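You operate a simulated robot arm through the tools that you are given. There is no shell and no other tool.

Carry out the task below with a simulated robot arm. There is one attempt and no reset: what you move stays moved.

## Task
Unclamp the orange and yellow housings and shut them in the blue box.

The check looks at the end state, three seconds after you hand in, the way a careful person would. Anything else that was tipped, shoved, dropped, spilled or broken makes it a failure.

## Robot
A 7-joint arm with a two-finger gripper, fixed in place. Base frame: the origin is at the foot of the arm, x ahead of it, y to its left, z up; the work surface is at about z = 0.4. Units: cm, rad, N and s.
With the tool pointing down near the work surface it reaches from about 22 to 56 cm from the base axis. Its first joint turns from -2.897 to 2.897 rad. Payload 1.2 kg.
The tool frame sits at the grasp point between the pads (the TCP): z along the fingers, y along the line on which they close. The tips reach 2.2 cm beyond it. The gripper opens to 9.2 cm. The gripper's body begins 6.5 cm behind the TCP.
Orientation is that of the tool frame in the base frame, as a unit quaternion [w, x, y, z]. With the fingers straight down and closing along the base's y, the tool's x points along the base's -x, its y along +y and its z along -z.

## Interface
- The arm moves only by the tool drive_tool. Its argument "increments" is a list of rows, each an object (a shift or turn left out is 0, a gripper value left out holds the last) with "translation": the shift along the tool's x, y, z in cm, a list of three; "angular": the turn, a rotation vector about the tool's x, y, z in rad, a list of three; "grip": the gripper command, from -1 (shut) to 1 (fully open), values between in proportion. In form: [{"translation": [x, y, z], "angular": [wx, wy, wz], "grip": grip}, ...]. A call has 1 to 20 rows; each row shifts and turns the commanded pose from where the row before left it, along the tool's axes as they then stand. Rows are played at 5 a second. More than 5 cm and 0.15 rad between two rows, or a gripper value outside its range, and nothing of the call is played. Where a pose cannot be reached the arm comes as near as it can. A force on the tool above 40 N (or 10 N above the force at the start of the call, whichever is more), or a blocked arm, ends the call early, and 0.2 s more pass. The fingers move at their own pace and stop on an object; they squeeze with about 26 N. The grip force told is the motor's: it shows also when the fingers shut on nothing. Time passes only in rows, and 0.2 s behind the last, so rows that do not move let the fingers close. It gives the time, the measured TCP pose, the force on the tool (base axes), the opening and the grip force at its end, in the units of the frame above (readings bear some noise), with the torque about the TCP (base axes, N m) and any sound that the robot's microphone picked up, and new pictures: "views" is both (left out), scene, wrist or none.
- Cameras (640 x 400 px; columns grow to the right, rows downward): "scene" is fixed at [4.64, 49.39, 59.1]; the picture's right is [-0.60, -0.80, 0.00], its down [-0.44, 0.33, -0.83] and it looks along [0.66, -0.50, -0.55] (base axes); focal length 310 px, centre (320, 200). "wrist" rides on the gripper at [7.1, 1.9, -10.2] in the tool frame; the picture's right is [-0.26, 0.97, 0.00], its down [-0.75, -0.20, -0.62] and it looks along [-0.60, -0.16, 0.78] (tool axes); focal length 280 px, centre (320, 200). There is no depth. A picture from a camera that has moved, and an enlarged one, comes with that camera's place and axes in the base frame and with its lens. The place of the scene camera against the robot may be out by one fixed shift of up to 1.2 cm in any direction.
- zoom(camera, box): a new picture of the part [left, top, right, bottom] of that camera's present view, enlarged. The clock stands still meanwhile.
- sign_off(): hands the job in; it is judged then, once.

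Places have to be worked out from the pictures, the camera data and where the tool is seen. Open the gripper and draw the arm clear of the work before you hand the job in, unless the task says otherwise.

The tools are called after "Request:" as a command line: name --argument value ..., lists and objects as JSON in quotes. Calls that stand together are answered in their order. drive_tool: Moves the arm, as the interface text tells. Its arguments: {"type":"object","properties":{"increments":{"type":"array"},"views":{"type":"string","enum":["both","scene","wrist","none"]}},"required":["increments"]} The other tools are called the same way: zoom (camera, box) takes an enlarged picture of a part of a camera's view; sign_off () hands the job in.

At the start:

```text
time_s: 0.0
ee_pos: [34.94, 17.84, 36.78]
tool_rot: [0.0, 0.0, 1.0, 0.0]
wrist_force: [-0.6, 0.3, -0.3]
moment: [-0.01, -0.01, 0.02]
width: 9.19
grasp_force: 0.1
```

scene: 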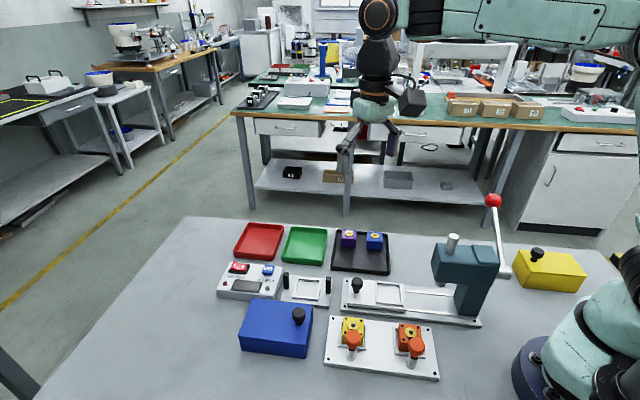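
wrist: 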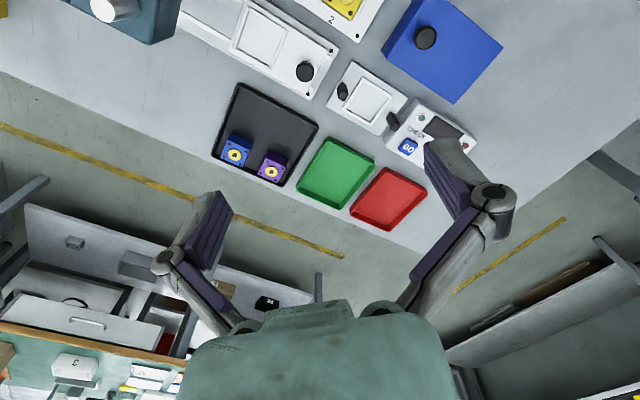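

The pictures show a board with two clamped housings (yellow and orange), a blue box with a black knob, and other fixtures. I zoom in on these to understand the clamps and the box.

Request:
zoom --camera "scene" --box '[310, 300, 450, 388]'

Request:
zoom --camera "scene" --box '[210, 210, 400, 370]'

Request:
zoom --camera "wrist" --box '[300, 0, 540, 150]'

Request:
zoom --camera "scene" --box '[400, 180, 600, 330]'

```text
4.55 times, centred on (380, 344) of scene
camera zoom: at [4.64, 49.39, 59.1], right [-0.6, -0.8, 0.0], down [-0.44, 0.33, -0.83], along [0.66, -0.5, -0.55], focal length 1409 px, centre (47, -454)
```

zoom: 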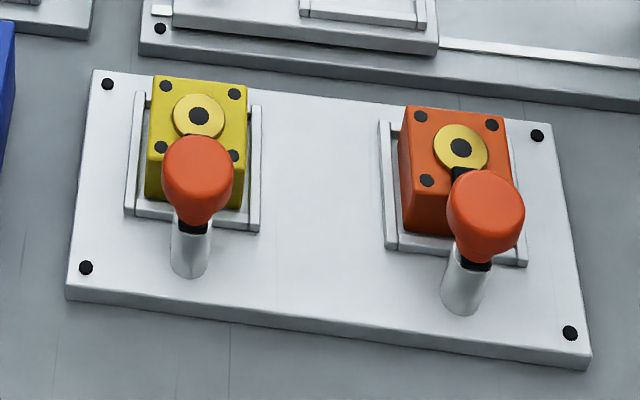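

```text
2.50 times, centred on (305, 290) of scene
camera zoom: at [4.64, 49.39, 59.1], right [-0.6, -0.8, 0.0], down [-0.44, 0.33, -0.83], along [0.66, -0.5, -0.55], focal length 775 px, centre (358, -25)
```

zoom: 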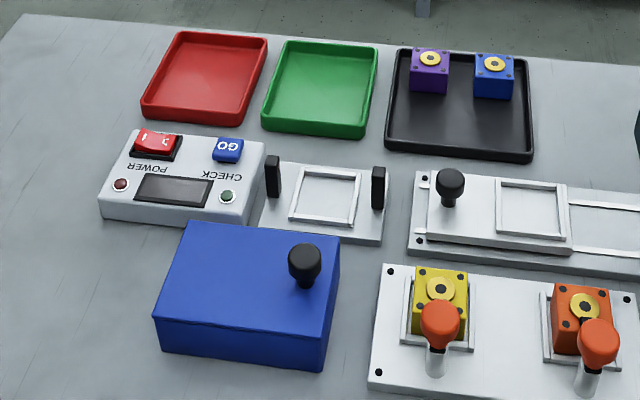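

```text
2.67 times, centred on (420, 75) of wrist
camera zoom: at [27.91, 19.85, 46.86], right [0.26, 0.97, 0.0], down [0.75, -0.2, 0.62], along [0.6, -0.16, -0.78], focal length 748 px, centre (53, 533)
```

zoom: 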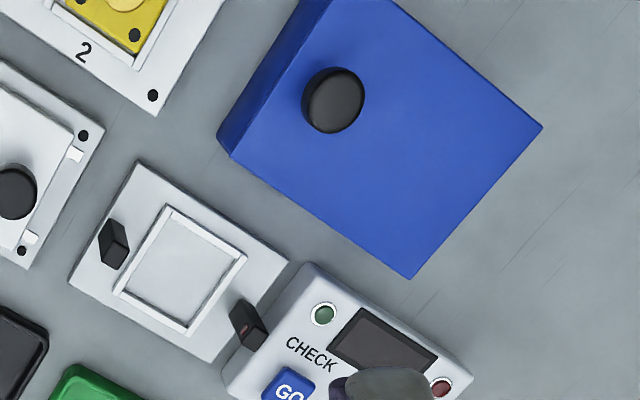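

```text
2.67 times, centred on (500, 255) of scene
camera zoom: at [4.64, 49.39, 59.1], right [-0.6, -0.8, 0.0], down [-0.44, 0.33, -0.83], along [0.66, -0.5, -0.55], focal length 826 px, centre (-160, 53)
```

zoom: 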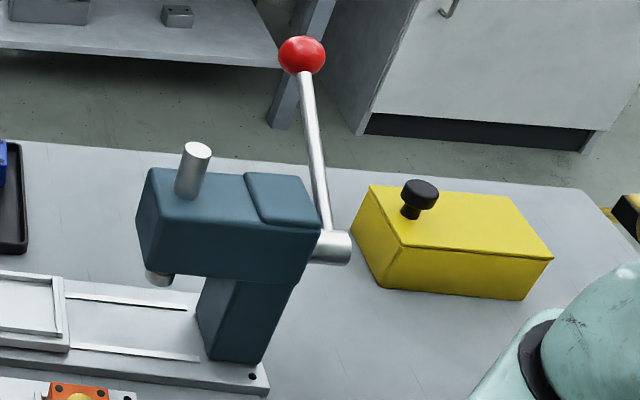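

The plate is turned about 45° to the base, with the yellow housing near (29.6, 22.3) and the orange one near (22, 14.5). Each seems to be held by a clamp with an orange knob beside it. I move back and tilt the tool for a closer wrist view.

Request:
drive_tool --increments '[{"translation": [2, 0.5, 0.5]}, {"translation": [2, 0.5, 0.5]}, {"translation": [2, 0.5, 0.5]}, {"translation": [1, 0.5, 1]}, {"angular": [0, 0.12, 0]}, {"angular": [0, 0.12, 0]}, {"angular": [0, 0.12, 0]}, {}]'

```text
time_s: 1.8
ee_pos: [27.87, 19.98, 34.26]
tool_rot: [-0.18, 0.0, 0.984, 0.0]
wrist_force: [-0.1, -0.1, 0.2]
moment: [0.06, -0.01, 0.01]
width: 9.2
grasp_force: 0.1
camera wrist: at [24.95, 21.85, 46.18], right [0.25, 0.96, -0.09], down [0.93, -0.2, 0.32], along [0.29, -0.16, -0.94], focal length 280 px, centre (320, 200)
```

scene: 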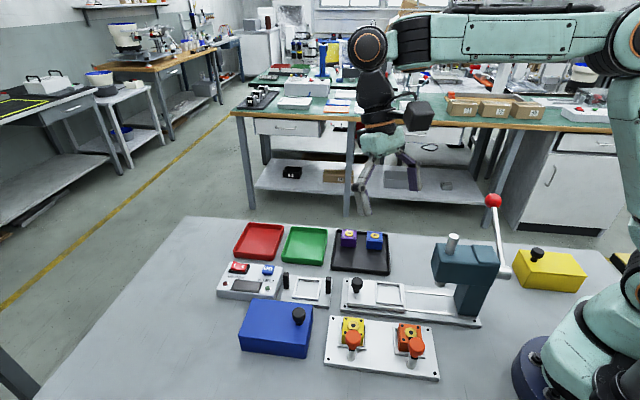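
wrist: 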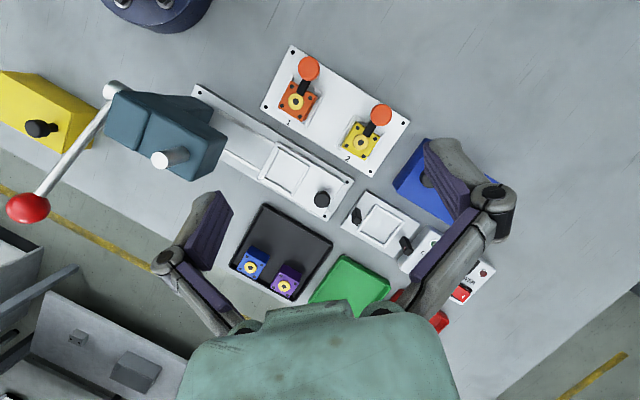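

The wrist now sees the whole plate, so I enlarge it to read the clamp mechanism.

Request:
zoom --camera "wrist" --box '[250, 35, 420, 185]'

Request:
zoom --camera "wrist" --box '[270, 40, 340, 130]'

Request:
zoom --camera "wrist" --box '[340, 90, 400, 170]'

```text
2.67 times, centred on (335, 110) of wrist
camera zoom: at [24.95, 21.85, 46.18], right [0.25, 0.96, -0.09], down [0.93, -0.2, 0.32], along [0.29, -0.16, -0.94], focal length 748 px, centre (280, 440)
```

zoom: 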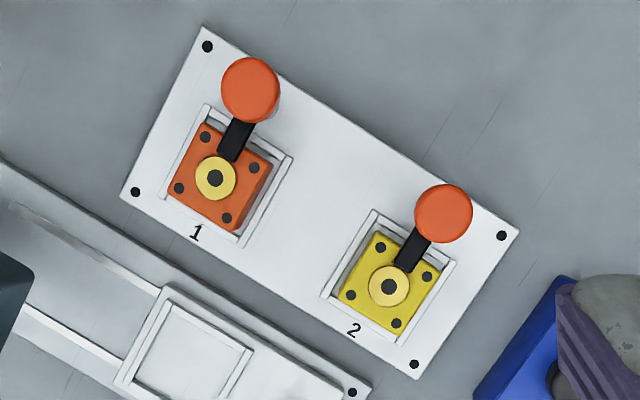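

```text
4.44 times, centred on (305, 85) of wrist
camera zoom: at [24.95, 21.85, 46.18], right [0.25, 0.96, -0.09], down [0.93, -0.2, 0.32], along [0.29, -0.16, -0.94], focal length 1246 px, centre (387, 711)
```

zoom: 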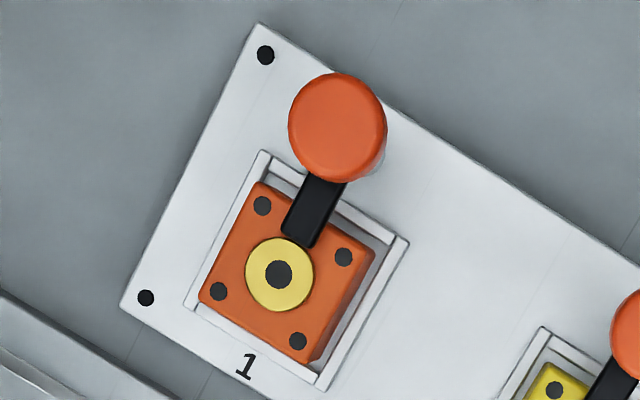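

```text
5.00 times, centred on (370, 130) of wrist
camera zoom: at [24.95, 21.85, 46.18], right [0.25, 0.96, -0.09], down [0.93, -0.2, 0.32], along [0.29, -0.16, -0.94], focal length 1402 px, centre (70, 550)
```

zoom: 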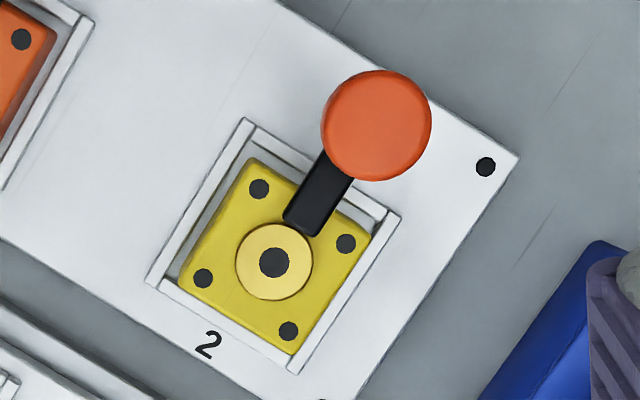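

The clamps look like swing clamps: a post with a knob and a black bar resting on the housing's edge, probably turning about the vertical. I enlarge the blue box to find its hinge.

Request:
zoom --camera "scene" --box '[230, 290, 326, 365]'

Request:
zoom --camera "scene" --box '[500, 240, 596, 300]'

```text
5.33 times, centred on (278, 328) of scene
camera zoom: at [4.64, 49.39, 59.1], right [-0.6, -0.8, 0.0], down [-0.44, 0.33, -0.83], along [0.66, -0.5, -0.55], focal length 1653 px, centre (544, -480)
```

zoom: 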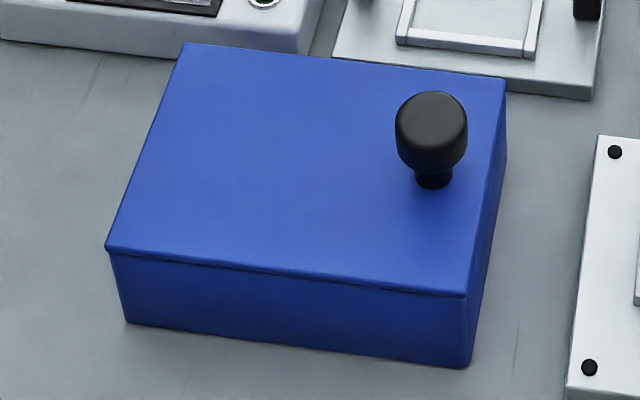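

```text
6.67 times, centred on (548, 270) of scene
camera zoom: at [4.64, 49.39, 59.1], right [-0.6, -0.8, 0.0], down [-0.44, 0.33, -0.83], along [0.66, -0.5, -0.55], focal length 2066 px, centre (-1200, -267)
```

zoom: 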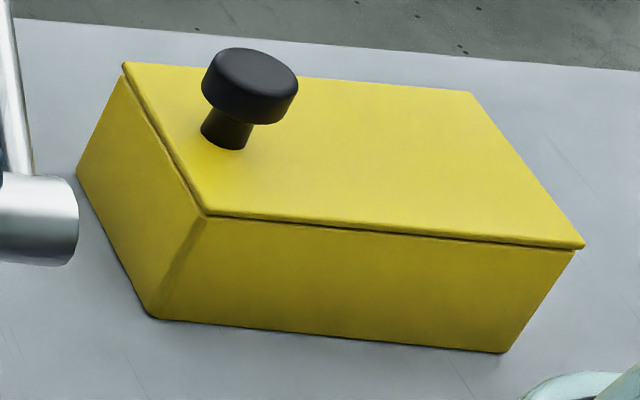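

The box's lid knob sits near (37, 31), about 1.8 cm from the near end, so its hinge is likely at the far end (+u, away from the base), with the lid top at z≈5. I straighten the tool, yaw it -45° so it closes along the plate's long side, and go above the yellow clamp's knob.

Request:
drive_tool --increments '[{"angular": [0, -0.12, 0]}, {"angular": [0, -0.12, 0]}, {"angular": [0, -0.12, 0]}, {"angular": [0, 0, 0.131]}, {"angular": [0, 0, 0.131]}, {"angular": [0, 0, 0.131]}, {"angular": [0, 0, 0.131]}, {"angular": [0, 0, 0.131]}, {"angular": [0, 0, 0.13]}, {"translation": [1.155, 0.92, 4.06]}, {"translation": [1.155, 0.92, 4.06]}, {"translation": [1.155, 0.92, 4.06]}, {"translation": [1.155, 0.92, 4.06]}, {}, {}]'

```text
time_s: 5.0
ee_pos: [27.26, 25.94, 18.06]
tool_rot: [0.001, 0.383, 0.924, 0.0]
wrist_force: [0.1, -1.3, 0.4]
moment: [0.0, 0.03, -0.01]
width: 9.19
grasp_force: 0.0
camera wrist: at [23.7, 32.25, 28.1], right [0.87, 0.5, 0.0], down [0.39, -0.68, 0.63], along [0.31, -0.54, -0.78], focal length 280 px, centre (320, 200)
```

scene: 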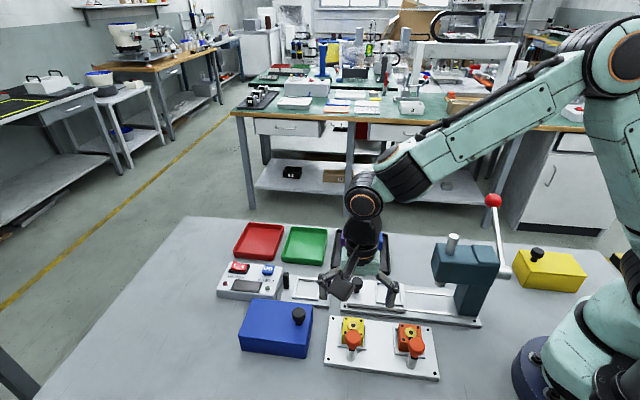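
wrist: 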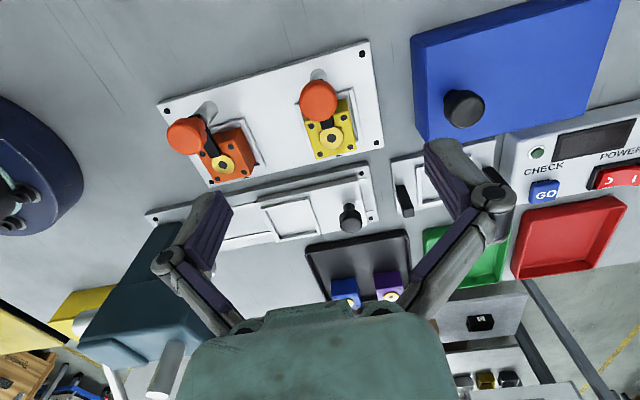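

I enlarge the clamps from this lower viewpoint to triangulate their heights.

Request:
zoom --camera "wrist" --box '[270, 60, 390, 170]'

Request:
zoom --camera "wrist" --box '[155, 80, 275, 190]'

Request:
zoom --camera "wrist" --box '[400, 0, 630, 150]'

```text
3.64 times, centred on (330, 115) of wrist
camera zoom: at [23.7, 32.25, 28.1], right [0.87, 0.5, 0.0], down [0.39, -0.68, 0.63], along [0.31, -0.54, -0.78], focal length 1020 px, centre (284, 509)
```

zoom: 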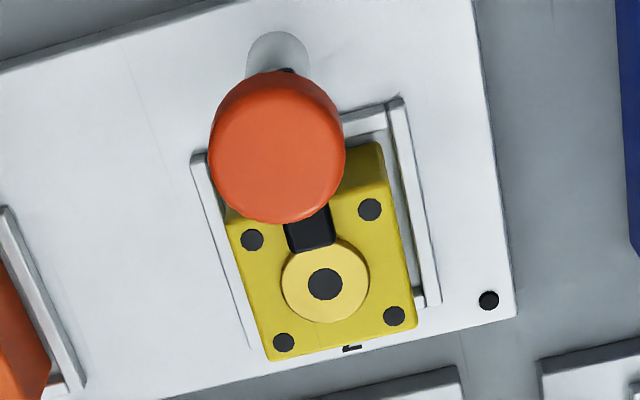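

```text
3.64 times, centred on (215, 135) of wrist
camera zoom: at [23.7, 32.25, 28.1], right [0.87, 0.5, 0.0], down [0.39, -0.68, 0.63], along [0.31, -0.54, -0.78], focal length 1020 px, centre (702, 436)
```

zoom: 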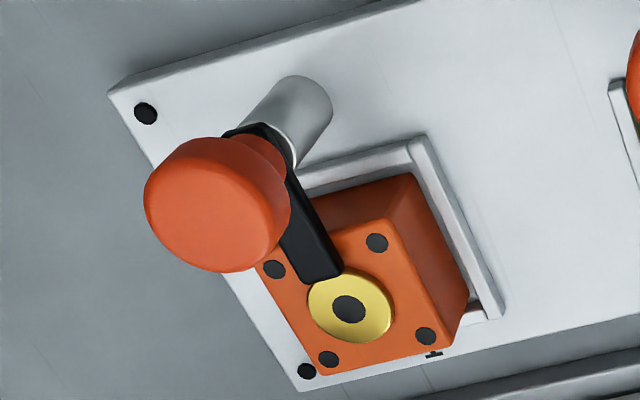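

```text
2.67 times, centred on (515, 75) of wrist
camera zoom: at [23.7, 32.25, 28.1], right [0.87, 0.5, 0.0], down [0.39, -0.68, 0.63], along [0.31, -0.54, -0.78], focal length 748 px, centre (-200, 533)
```

zoom: 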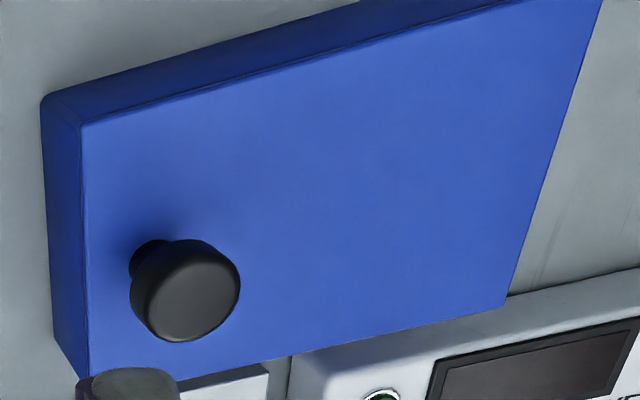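

Triangulating gives the yellow knob's axis at about (27.2, 25.95) with its middle at z≈7, and the housing tops at z≈4.3. I lower over the yellow knob and close on it.

Request:
drive_tool --increments '[{"translation": [0, 0, 3.6]}, {"translation": [0, 0, 3.6]}, {"translation": [0, 0, 2.5]}, {"translation": [0, 0, 1.0]}, {"grip": 0.0}, {"grip": -0.4}, {"grip": -1}, {"grip": -1}, {"grip": -1}]'

```text
time_s: 7.0
ee_pos: [27.27, 25.79, 7.33]
tool_rot: [-0.001, 0.383, 0.924, -0.001]
wrist_force: [-12.1, -10.7, 12.3]
moment: [-0.13, 0.04, 0.0]
width: 2.67
grasp_force: 28.1
camera wrist: at [23.62, 32.19, 17.38], right [0.87, 0.5, 0.0], down [0.39, -0.68, 0.63], along [0.31, -0.54, -0.78], focal length 280 px, centre (320, 200)
```

scene: 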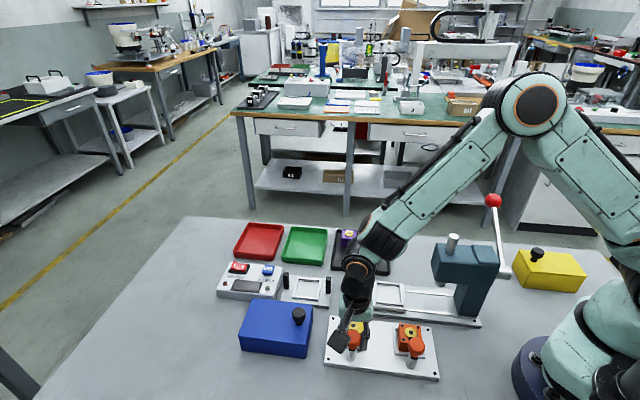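
wrist: 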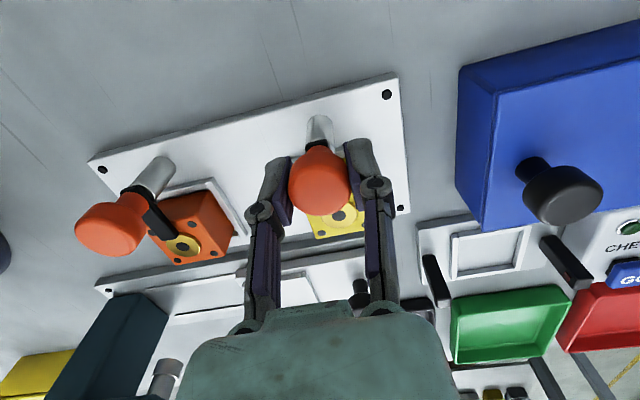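

The knob is gripped (2.7 cm wide) with a sideways load of about 16 N along -u. I ease that and try a small counter-clockwise turn, watching the torque.

Request:
drive_tool --increments '[{"translation": [0, -0.2, -0.1]}, {"angular": [0, 0, -0.08]}, {"angular": [0, 0, -0.08]}, {}]'

```text
time_s: 8.0
ee_pos: [27.43, 25.78, 7.48]
tool_rot: [0.002, 0.308, 0.951, 0.001]
wrist_force: [12.3, 6.6, -10.6]
moment: [-0.05, -0.17, -0.35]
width: 2.71
grasp_force: 27.8
camera wrist: at [22.66, 31.44, 17.52], right [0.78, 0.63, 0.0], down [0.49, -0.61, 0.63], along [0.4, -0.48, -0.78], focal length 280 px, centre (320, 200)
```

scene: 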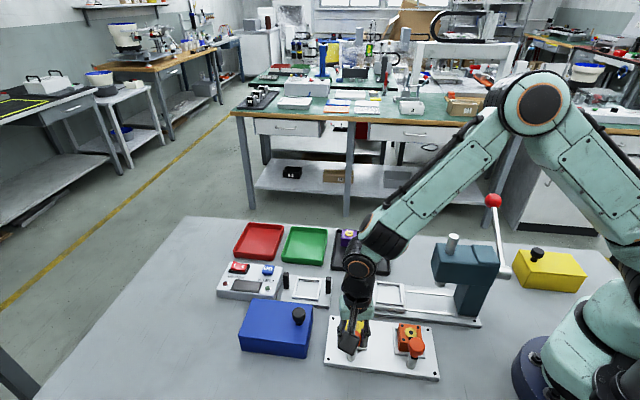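
wrist: 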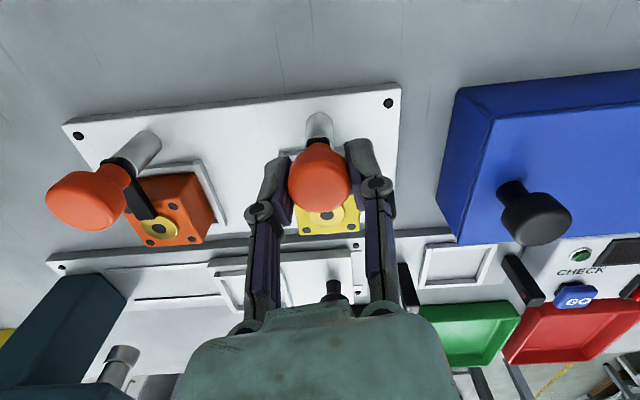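

The force has flipped sign, so I shifted a little too far, and there is -0.35 N m resisting the turn. I check whether the bar moved.

Request:
zoom --camera "wrist" --box '[260, 100, 400, 260]'

Request:
zoom --camera "scene" --box '[320, 300, 450, 388]'

```text
2.50 times, centred on (330, 180) of wrist
camera zoom: at [22.66, 31.44, 17.52], right [0.78, 0.63, 0.0], down [0.49, -0.61, 0.63], along [0.4, -0.48, -0.78], focal length 701 px, centre (295, 250)
```

zoom: 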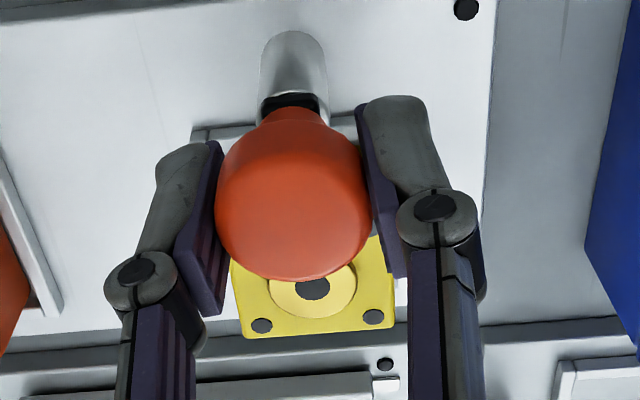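

```text
4.55 times, centred on (385, 344) of scene
camera zoom: at [4.64, 49.39, 59.1], right [-0.6, -0.8, 0.0], down [-0.44, 0.33, -0.83], along [0.66, -0.5, -0.55], focal length 1409 px, centre (24, -454)
```

zoom: 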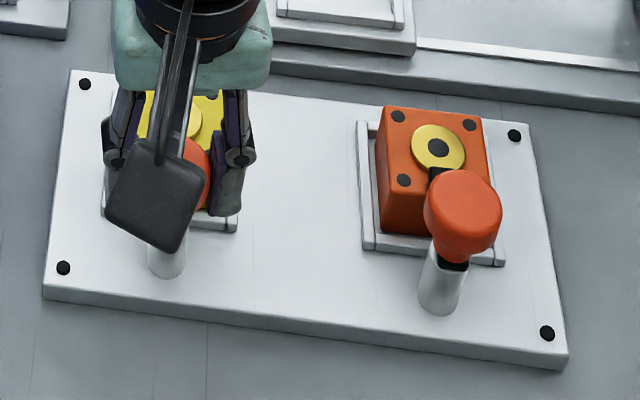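

The bar is hidden from both views. I centre the grip and turn further, about 0.4 rad more.

Request:
drive_tool --increments '[{"translation": [0, 0.1, 0.08]}, {"angular": [0, 0, -0.1]}, {"angular": [0, 0, -0.1]}, {"angular": [0, 0, -0.1]}, {"angular": [0, 0, -0.1]}, {}]'

Request:
zoom --camera "wrist" --box '[260, 100, 400, 260]'

```text
time_s: 9.4
ee_pos: [27.28, 25.8, 7.3]
tool_rot: [0.0, 0.112, 0.994, 0.001]
wrist_force: [12.7, 15.0, -13.8]
moment: [0.11, -0.14, -0.38]
width: 2.65
grasp_force: 28.2
camera wrist: at [20.76, 29.23, 17.44], right [0.47, 0.88, 0.0], down [0.69, -0.37, 0.62], along [0.55, -0.29, -0.78], focal length 280 px, centre (320, 200)
```

scene: 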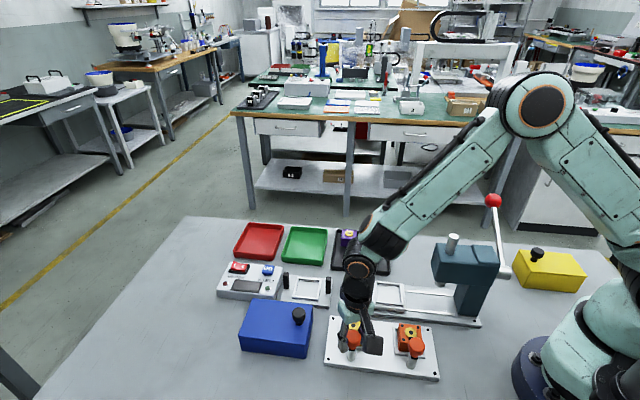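
wrist: 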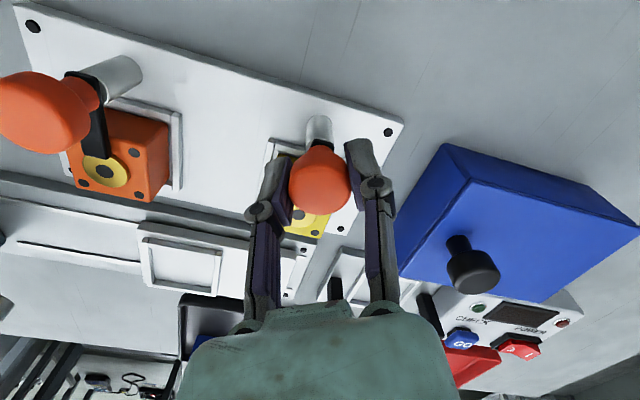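

```text
2.50 times, centred on (330, 180) of wrist
camera zoom: at [20.76, 29.23, 17.44], right [0.47, 0.88, 0.0], down [0.69, -0.37, 0.62], along [0.55, -0.29, -0.78], focal length 701 px, centre (295, 250)
```

zoom: 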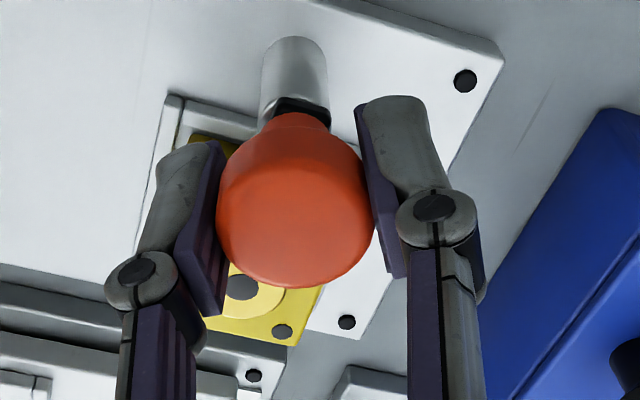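

The torque is steady at about -0.38 N m, which could be hinge friction or slip. I look at the scene view to see where the bar is.

Request:
zoom --camera "scene" --box '[325, 300, 395, 375]'

```text
5.33 times, centred on (360, 338) of scene
camera zoom: at [4.64, 49.39, 59.1], right [-0.6, -0.8, 0.0], down [-0.44, 0.33, -0.83], along [0.66, -0.5, -0.55], focal length 1653 px, centre (107, -533)
```

zoom: 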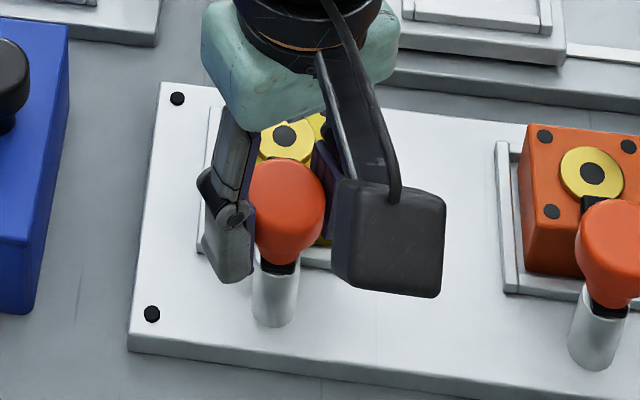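

The view is still inconclusive, so I carry on turning another 0.5 rad and watch the torque.

Request:
drive_tool --increments '[{"translation": [0, -0.1, 0], "angular": [0, 0, -0.1]}, {"angular": [0, 0, -0.1]}, {"angular": [0, 0, -0.1]}, {"angular": [0, 0, -0.1]}, {"angular": [0, 0, -0.1]}, {}]'

Request:
zoom --camera "wrist" --box '[220, 90, 420, 260]'

Request:
zoom --camera "scene" --box '[325, 300, 395, 375]'

```text
time_s: 10.8
ee_pos: [27.28, 25.76, 7.46]
tool_rot: [0.001, -0.139, 0.99, 0.002]
wrist_force: [3.6, 27.3, 3.3]
moment: [0.17, -0.17, -0.36]
width: 2.7
grasp_force: 28.7
camera wrist: at [19.83, 25.67, 17.49], right [-0.01, 1.0, 0.0], down [0.78, 0.01, 0.63], along [0.63, 0.01, -0.78], focal length 280 px, centre (320, 200)
```

scene: 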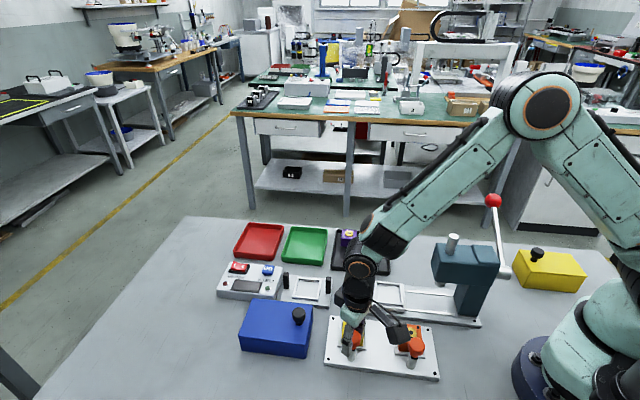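
wrist: 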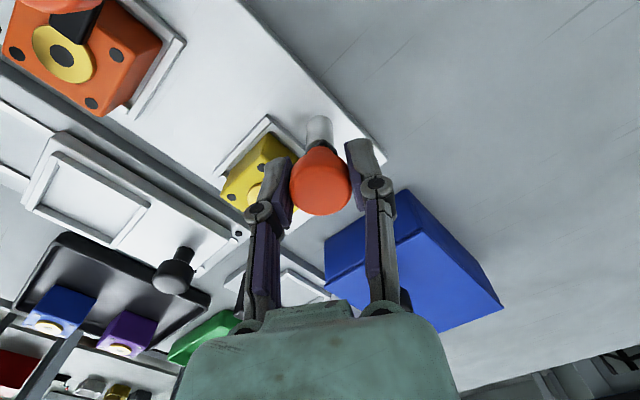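

```text
2.35 times, centred on (320, 175) of wrist
camera zoom: at [19.83, 25.67, 17.49], right [-0.01, 1.0, 0.0], down [0.78, 0.01, 0.63], along [0.63, 0.01, -0.78], focal length 660 px, centre (320, 259)
```

zoom: 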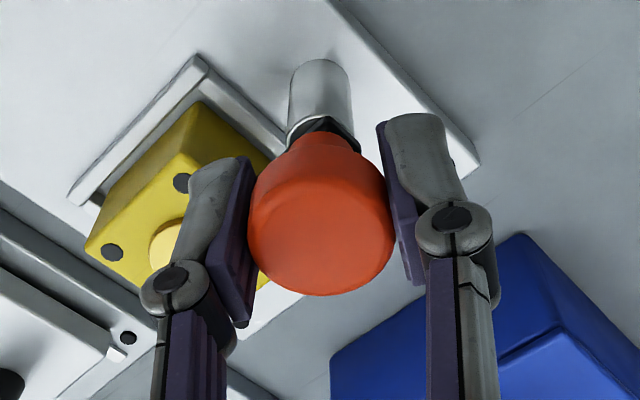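

```text
5.33 times, centred on (360, 338) of scene
camera zoom: at [4.64, 49.39, 59.1], right [-0.6, -0.8, 0.0], down [-0.44, 0.33, -0.83], along [0.66, -0.5, -0.55], focal length 1653 px, centre (107, -533)
```

zoom: 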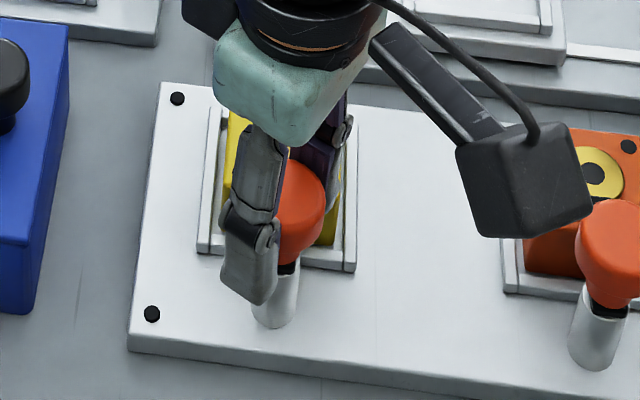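

The black collar has changed shape relative to the fingers, so the knob seems to be slipping rather than the bar turning. I take a closer look at the orange clamp to understand the joint.

Request:
zoom --camera "scene" --box '[392, 318, 432, 375]'

Request:
zoom --camera "scene" --box '[340, 325, 375, 370]'

Request:
zoom --camera "wrist" --box '[290, 110, 350, 160]'

```text
7.02 times, centred on (412, 346) of scene
camera zoom: at [4.64, 49.39, 59.1], right [-0.6, -0.8, 0.0], down [-0.44, 0.33, -0.83], along [0.66, -0.5, -0.55], focal length 2175 px, centre (-326, -828)
```

zoom: 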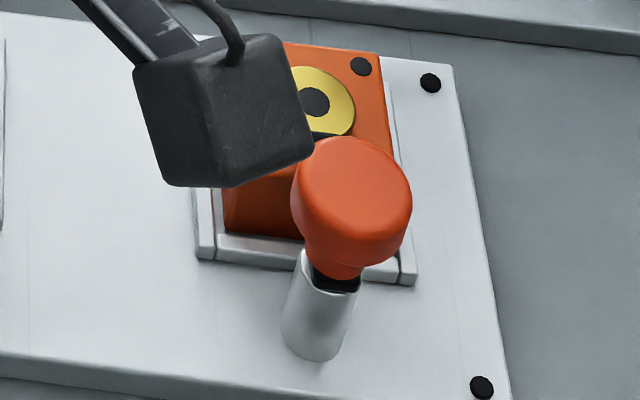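

```text
8.89 times, centred on (358, 348) of scene
camera zoom: at [4.64, 49.39, 59.1], right [-0.6, -0.8, 0.0], down [-0.44, 0.33, -0.83], along [0.66, -0.5, -0.55], focal length 2755 px, centre (-13, -1111)
```

zoom: 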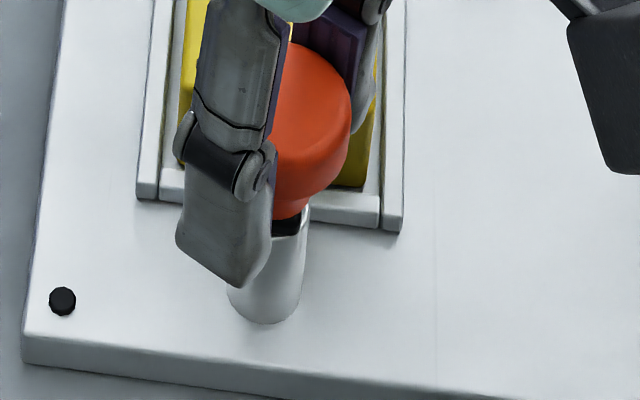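

```text
8.00 times, centred on (320, 135) of wrist
camera zoom: at [19.83, 25.67, 17.49], right [-0.01, 1.0, 0.0], down [0.78, 0.01, 0.63], along [0.63, 0.01, -0.78], focal length 2243 px, centre (320, 720)
```

zoom: 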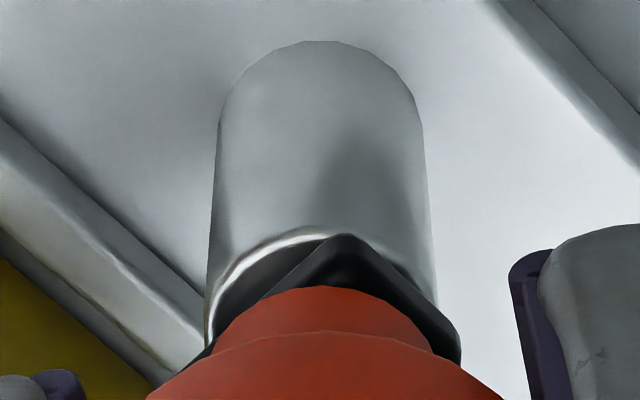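

The bar's end is still at its original angle, so the gripper slipped on the round knob and the joint didn't turn counter-clockwise. I test the clockwise direction.

Request:
drive_tool --increments '[{"translation": [0, -0.15, 0]}, {"angular": [0, 0, 0.1]}, {"angular": [0, 0, 0.1]}, {"angular": [0, 0, 0.1]}, {"angular": [0, 0, 0.1]}, {}]'

Request:
zoom --camera "wrist" --box '[220, 90, 420, 260]'

```text
time_s: 12.2
ee_pos: [27.16, 25.79, 7.42]
tool_rot: [-0.002, 0.06, 0.998, 0.005]
wrist_force: [-1.4, 35.2, 2.6]
moment: [0.19, -0.11, -0.03]
width: 2.69
grasp_force: 28.5
camera wrist: at [20.37, 28.5, 17.52], right [0.38, 0.93, 0.01], down [0.72, -0.3, 0.62], along [0.58, -0.23, -0.78], focal length 280 px, centre (320, 200)
```

scene: 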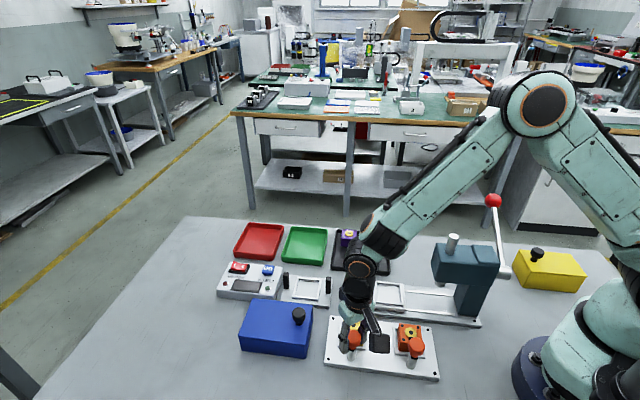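
wrist: 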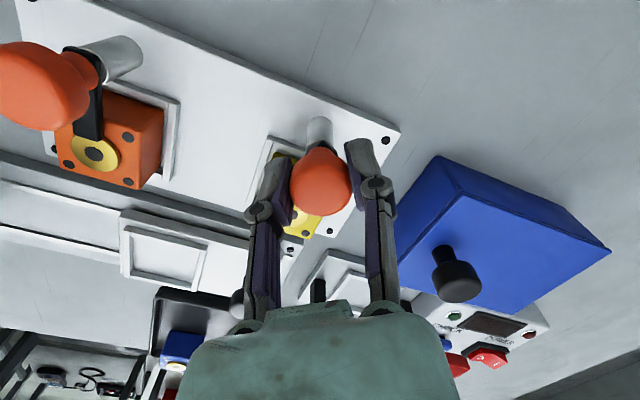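

```text
2.35 times, centred on (320, 175) of wrist
camera zoom: at [20.37, 28.5, 17.52], right [0.38, 0.93, 0.01], down [0.72, -0.3, 0.62], along [0.58, -0.23, -0.78], focal length 660 px, centre (320, 259)
```

zoom: 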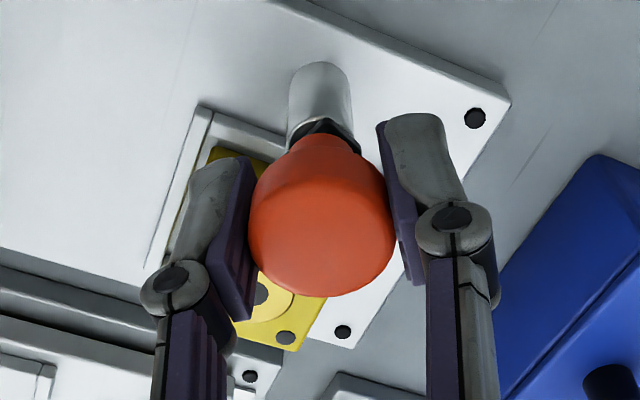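

The 35 N along +y shows my shift went the wrong way. I recentre by +0.25 and continue clockwise.

Request:
drive_tool --increments '[{"translation": [0, 0.25, 0]}, {"angular": [0, 0, 0.12]}, {"angular": [0, 0, 0.12]}, {"angular": [0, 0, 0.12]}, {"angular": [0, 0, 0.12]}, {}]'

Request:
zoom --camera "wrist" --box '[220, 90, 420, 260]'

```text
time_s: 13.6
ee_pos: [27.21, 25.8, 7.46]
tool_rot: [-0.001, 0.299, 0.954, 0.0]
wrist_force: [-11.9, 14.4, 16.3]
moment: [0.22, 0.18, -0.02]
width: 2.68
grasp_force: 28.1
camera wrist: at [22.48, 31.43, 17.46], right [0.76, 0.64, 0.0], down [0.51, -0.6, 0.62], along [0.4, -0.48, -0.78], focal length 280 px, centre (320, 200)
```

scene: 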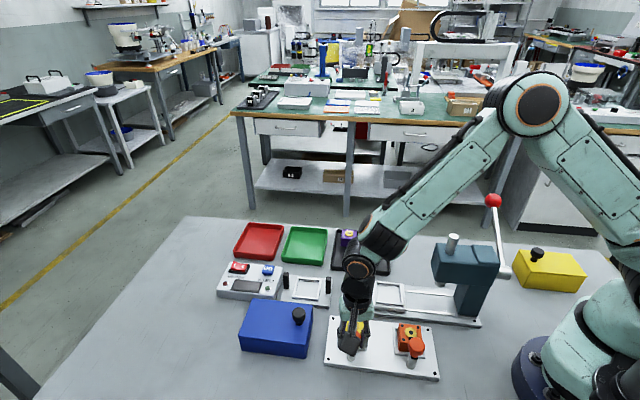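
wrist: 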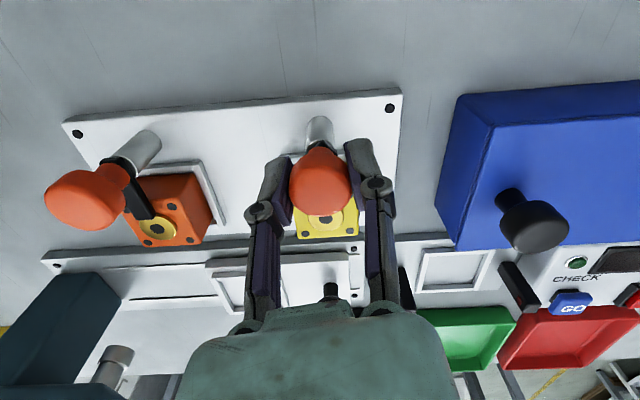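

```text
2.35 times, centred on (320, 175) of wrist
camera zoom: at [22.48, 31.43, 17.46], right [0.76, 0.64, 0.0], down [0.51, -0.6, 0.62], along [0.4, -0.48, -0.78], focal length 660 px, centre (320, 259)
```

zoom: 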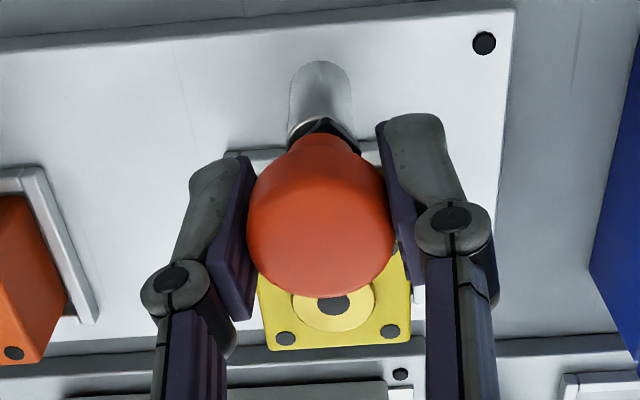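

The torque is now near zero and the collar is turning with the fingers, so clockwise is the opening direction and counter-clockwise was just its stop. I carry on clockwise about 0.9 rad.

Request:
drive_tool --increments '[{"angular": [0, 0, 0.12]}, {"angular": [0, 0, 0.12]}, {"angular": [0, 0, 0.12]}, {"angular": [0, 0, 0.12]}, {"angular": [0, 0, 0.12]}, {"angular": [0, 0, 0.12]}, {"angular": [0, 0, 0.12]}, {}]'

Request:
zoom --camera "wrist" --box '[220, 90, 420, 260]'

Request:
zoom --camera "scene" --box '[325, 300, 395, 375]'

```text
time_s: 15.4
ee_pos: [27.16, 25.67, 7.39]
tool_rot: [0.0, 0.662, 0.749, -0.001]
wrist_force: [-11.7, 5.8, 1.1]
moment: [0.64, 0.19, 0.11]
width: 2.61
grasp_force: 28.0
camera wrist: at [28.3, 32.97, 17.41], right [0.99, -0.14, 0.0], down [-0.11, -0.77, 0.63], along [-0.09, -0.62, -0.78], focal length 280 px, centre (320, 200)
```

scene: 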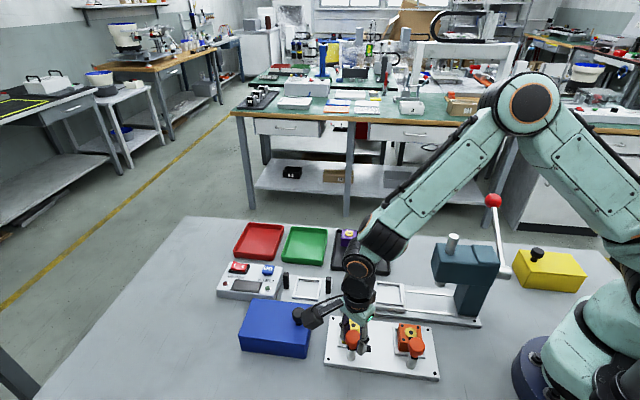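
wrist: 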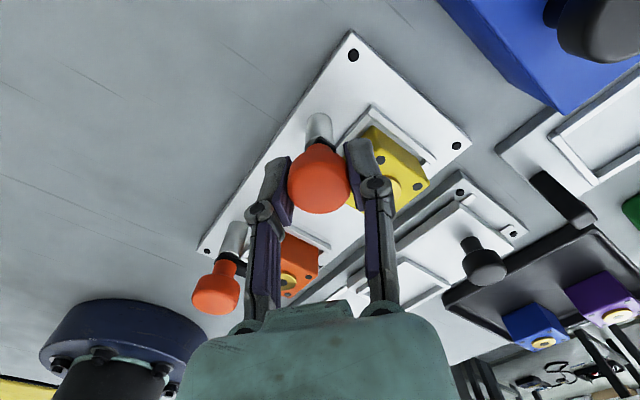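

```text
2.35 times, centred on (320, 175) of wrist
camera zoom: at [28.3, 32.97, 17.41], right [0.99, -0.14, 0.0], down [-0.11, -0.77, 0.63], along [-0.09, -0.62, -0.78], focal length 660 px, centre (320, 259)
```

zoom: 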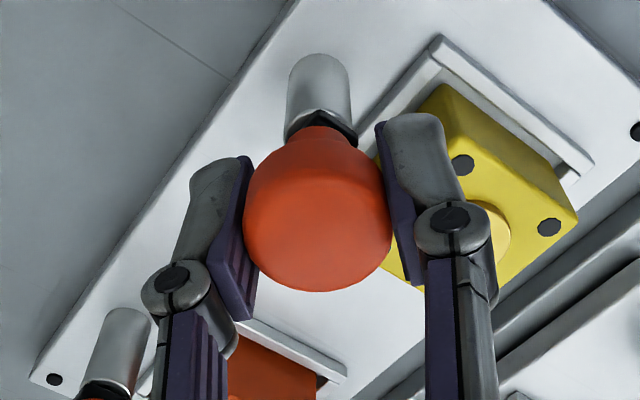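

```text
5.33 times, centred on (360, 338) of scene
camera zoom: at [4.64, 49.39, 59.1], right [-0.6, -0.8, 0.0], down [-0.44, 0.33, -0.83], along [0.66, -0.5, -0.55], focal length 1653 px, centre (107, -533)
```

zoom: 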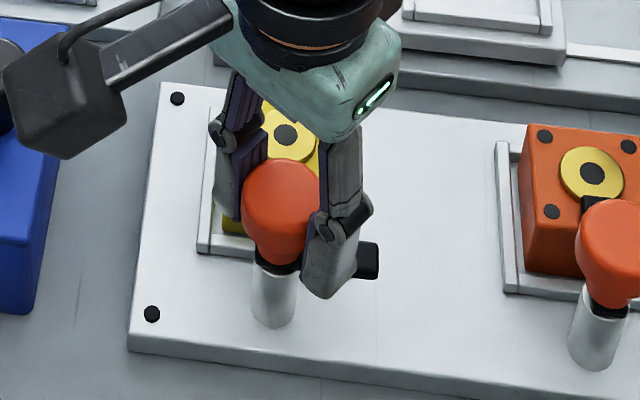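

The scene view shows the yellow clamp's bar now swung away from the housing, pointing along the plate. I open partly, lift clear, and then look.

Request:
drive_tool --increments '[{"grip": 0.0}, {"grip": 0.0}, {"translation": [0, 0, -3], "grip": 0.0}, {"translation": [0, 0, -4]}, {"translation": [0, 0, -4], "grip": 1}, {}]'

Request:
zoom --camera "scene" --box '[310, 300, 450, 388]'

```text
time_s: 16.8
ee_pos: [27.21, 25.71, 18.32]
tool_rot: [0.0, 0.663, 0.749, 0.0]
wrist_force: [-0.3, 0.1, -0.2]
moment: [0.03, -0.02, 0.01]
width: 9.19
grasp_force: 0.1
camera wrist: at [28.25, 32.99, 28.44], right [0.99, -0.14, 0.0], down [-0.11, -0.77, 0.63], along [-0.09, -0.62, -0.78], focal length 280 px, centre (320, 200)
```

scene: 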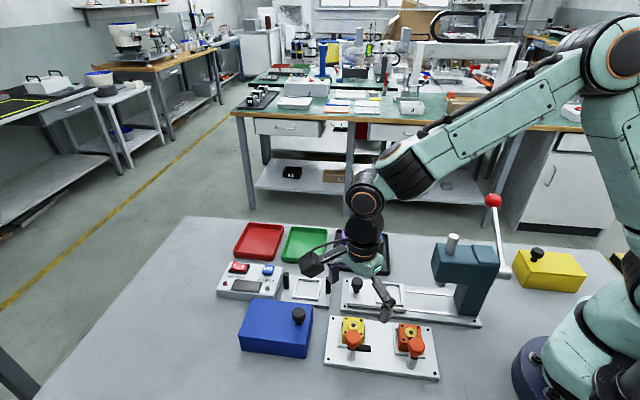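
wrist: 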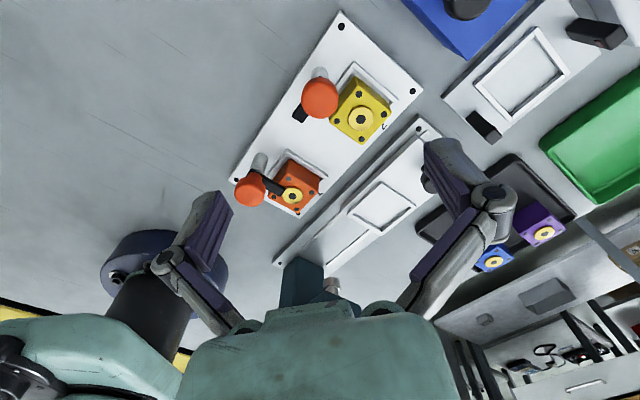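

```text
4.55 times, centred on (380, 344) of scene
camera zoom: at [4.64, 49.39, 59.1], right [-0.6, -0.8, 0.0], down [-0.44, 0.33, -0.83], along [0.66, -0.5, -0.55], focal length 1409 px, centre (47, -454)
```

zoom: 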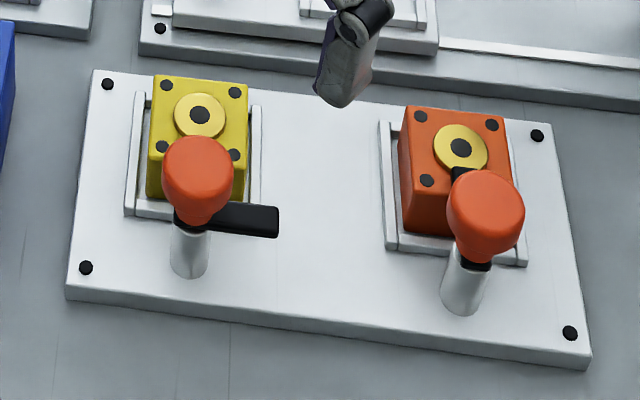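

The yellow clamp's bar has swung a clean 90° and stays there. Next I move over the orange clamp's knob at about (19.25, 17.85) with yaw 0, so I can turn it clockwise the same way.

Request:
drive_tool --increments '[{"angular": [0, 0, -0.1447]}, {"angular": [0, 0, -0.1447]}, {"angular": [0, 0, -0.1447]}, {"angular": [0, 0, -0.1447]}, {"angular": [0, 0, -0.1447]}, {"angular": [0, 0, -0.1447]}, {"angular": [0, 0, -0.1447]}, {"angular": [0, 0, -0.1447]}, {"angular": [0, 0, -0.1447]}, {"angular": [0, 0, -0.1447]}, {"translation": [2.65, -2.62, 0]}, {"translation": [2.65, -2.62, 0]}, {"translation": [2.65, -2.62, 0]}, {}, {}]'

```text
time_s: 20.0
ee_pos: [19.38, 17.82, 18.45]
tool_rot: [0.0, 0.0, 1.0, -0.001]
wrist_force: [-0.2, 0.3, -0.5]
moment: [0.0, 0.02, 0.01]
width: 9.2
grasp_force: 0.0
camera wrist: at [12.31, 19.86, 28.52], right [0.26, 0.97, 0.0], down [0.75, -0.2, 0.62], along [0.6, -0.16, -0.78], focal length 280 px, centre (320, 200)
```

scene: 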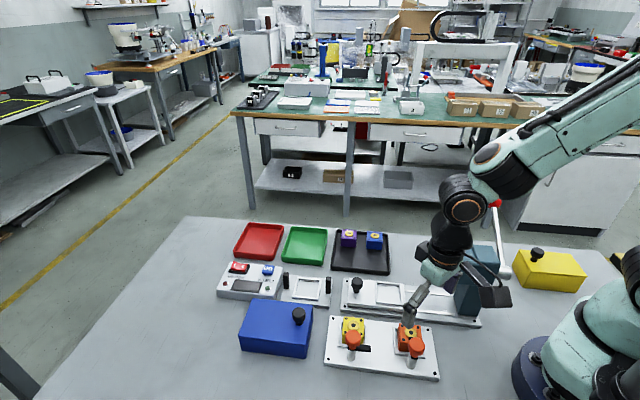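
wrist: 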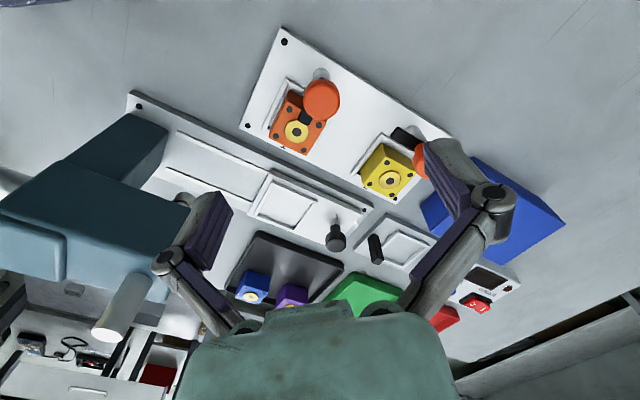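

The knob appears at about (19.45, 18.0). I lower onto it with a narrower opening, grip, and begin turning clockwise.

Request:
drive_tool --increments '[{"translation": [-0.07, 0.18, 3.6], "grip": 0.4}, {"translation": [0, 0, 3.6]}, {"translation": [0, 0, 2.8]}, {"translation": [0, 0, 1.0]}, {"grip": 0.0}, {"grip": -0.4}, {"grip": -1}, {"grip": -1}, {"grip": -1}]'

Request:
zoom --camera "wrist" --box '[220, 90, 420, 260]'

```text
time_s: 22.0
ee_pos: [19.47, 18.05, 7.48]
tool_rot: [0.0, 0.0, 1.0, 0.001]
wrist_force: [1.9, 1.8, -12.8]
moment: [0.03, -0.1, -0.02]
width: 2.69
grasp_force: 28.6
camera wrist: at [12.33, 19.97, 17.47], right [0.26, 0.97, 0.0], down [0.75, -0.2, 0.62], along [0.6, -0.16, -0.78], focal length 280 px, centre (320, 200)
```

scene: 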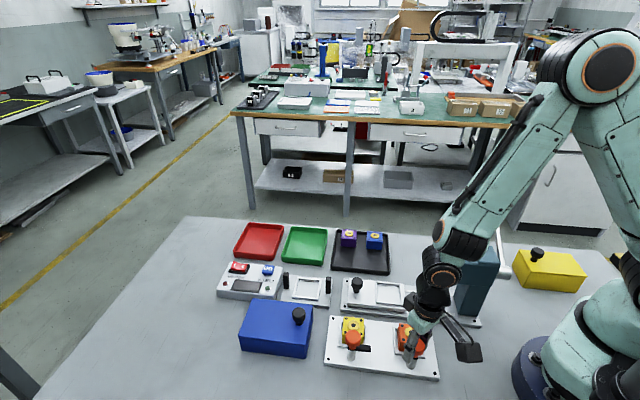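
wrist: 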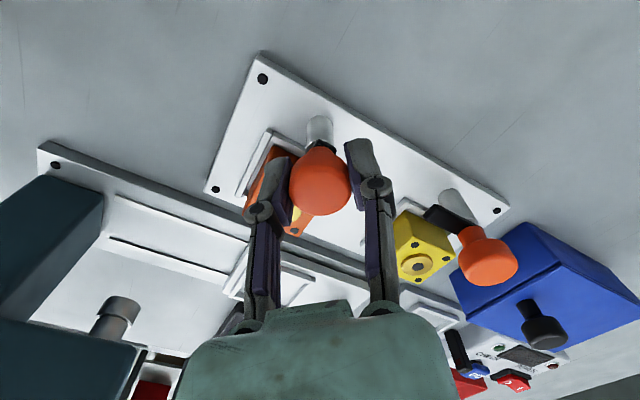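

```text
2.35 times, centred on (320, 175) of wrist
camera zoom: at [12.33, 19.97, 17.47], right [0.26, 0.97, 0.0], down [0.75, -0.2, 0.62], along [0.6, -0.16, -0.78], focal length 660 px, centre (320, 259)
```

zoom: 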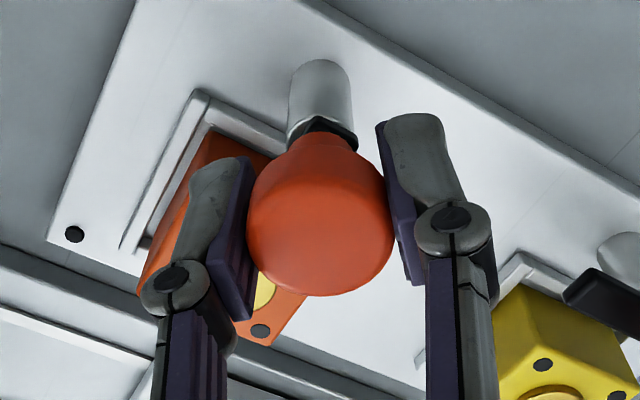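

Centred well with almost no sideways load. I turn 1.5 rad clockwise.

Request:
drive_tool --increments '[{"angular": [0, 0, 0.12]}, {"angular": [0, 0, 0.12]}, {"angular": [0, 0, 0.12]}, {"angular": [0, 0, 0.12]}, {"angular": [0, 0, 0.12]}, {"angular": [0, 0, 0.12]}, {}]' --views "wrist"

Request:
zoom --camera "wrist" --box '[220, 90, 420, 260]'

```text
time_s: 23.6
ee_pos: [19.48, 18.06, 7.41]
tool_rot: [0.0, 0.354, 0.935, 0.0]
wrist_force: [0.7, -2.6, 15.9]
moment: [-0.08, -0.02, -0.02]
width: 2.69
grasp_force: 28.4
camera wrist: at [15.36, 24.2, 17.46], right [0.83, 0.55, 0.0], down [0.43, -0.65, 0.63], along [0.34, -0.52, -0.78], focal length 280 px, centre (320, 200)
```

wrist: 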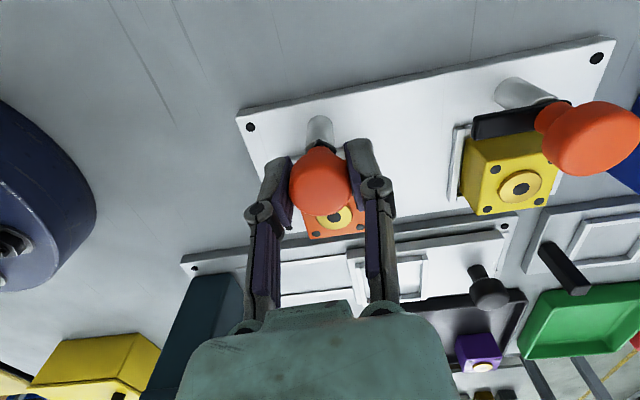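

```text
2.35 times, centred on (320, 175) of wrist
camera zoom: at [15.36, 24.2, 17.46], right [0.83, 0.55, 0.0], down [0.43, -0.65, 0.63], along [0.34, -0.52, -0.78], focal length 660 px, centre (320, 259)
```

zoom: 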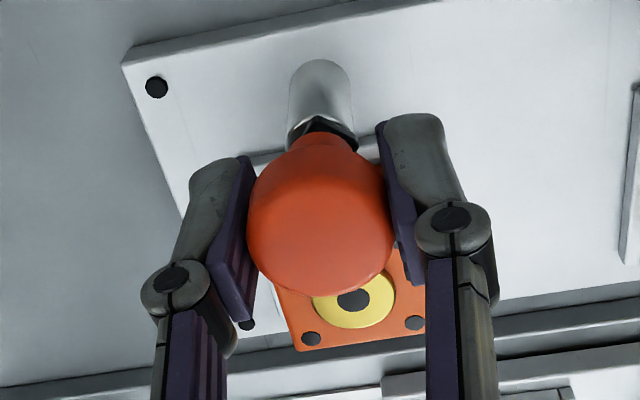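

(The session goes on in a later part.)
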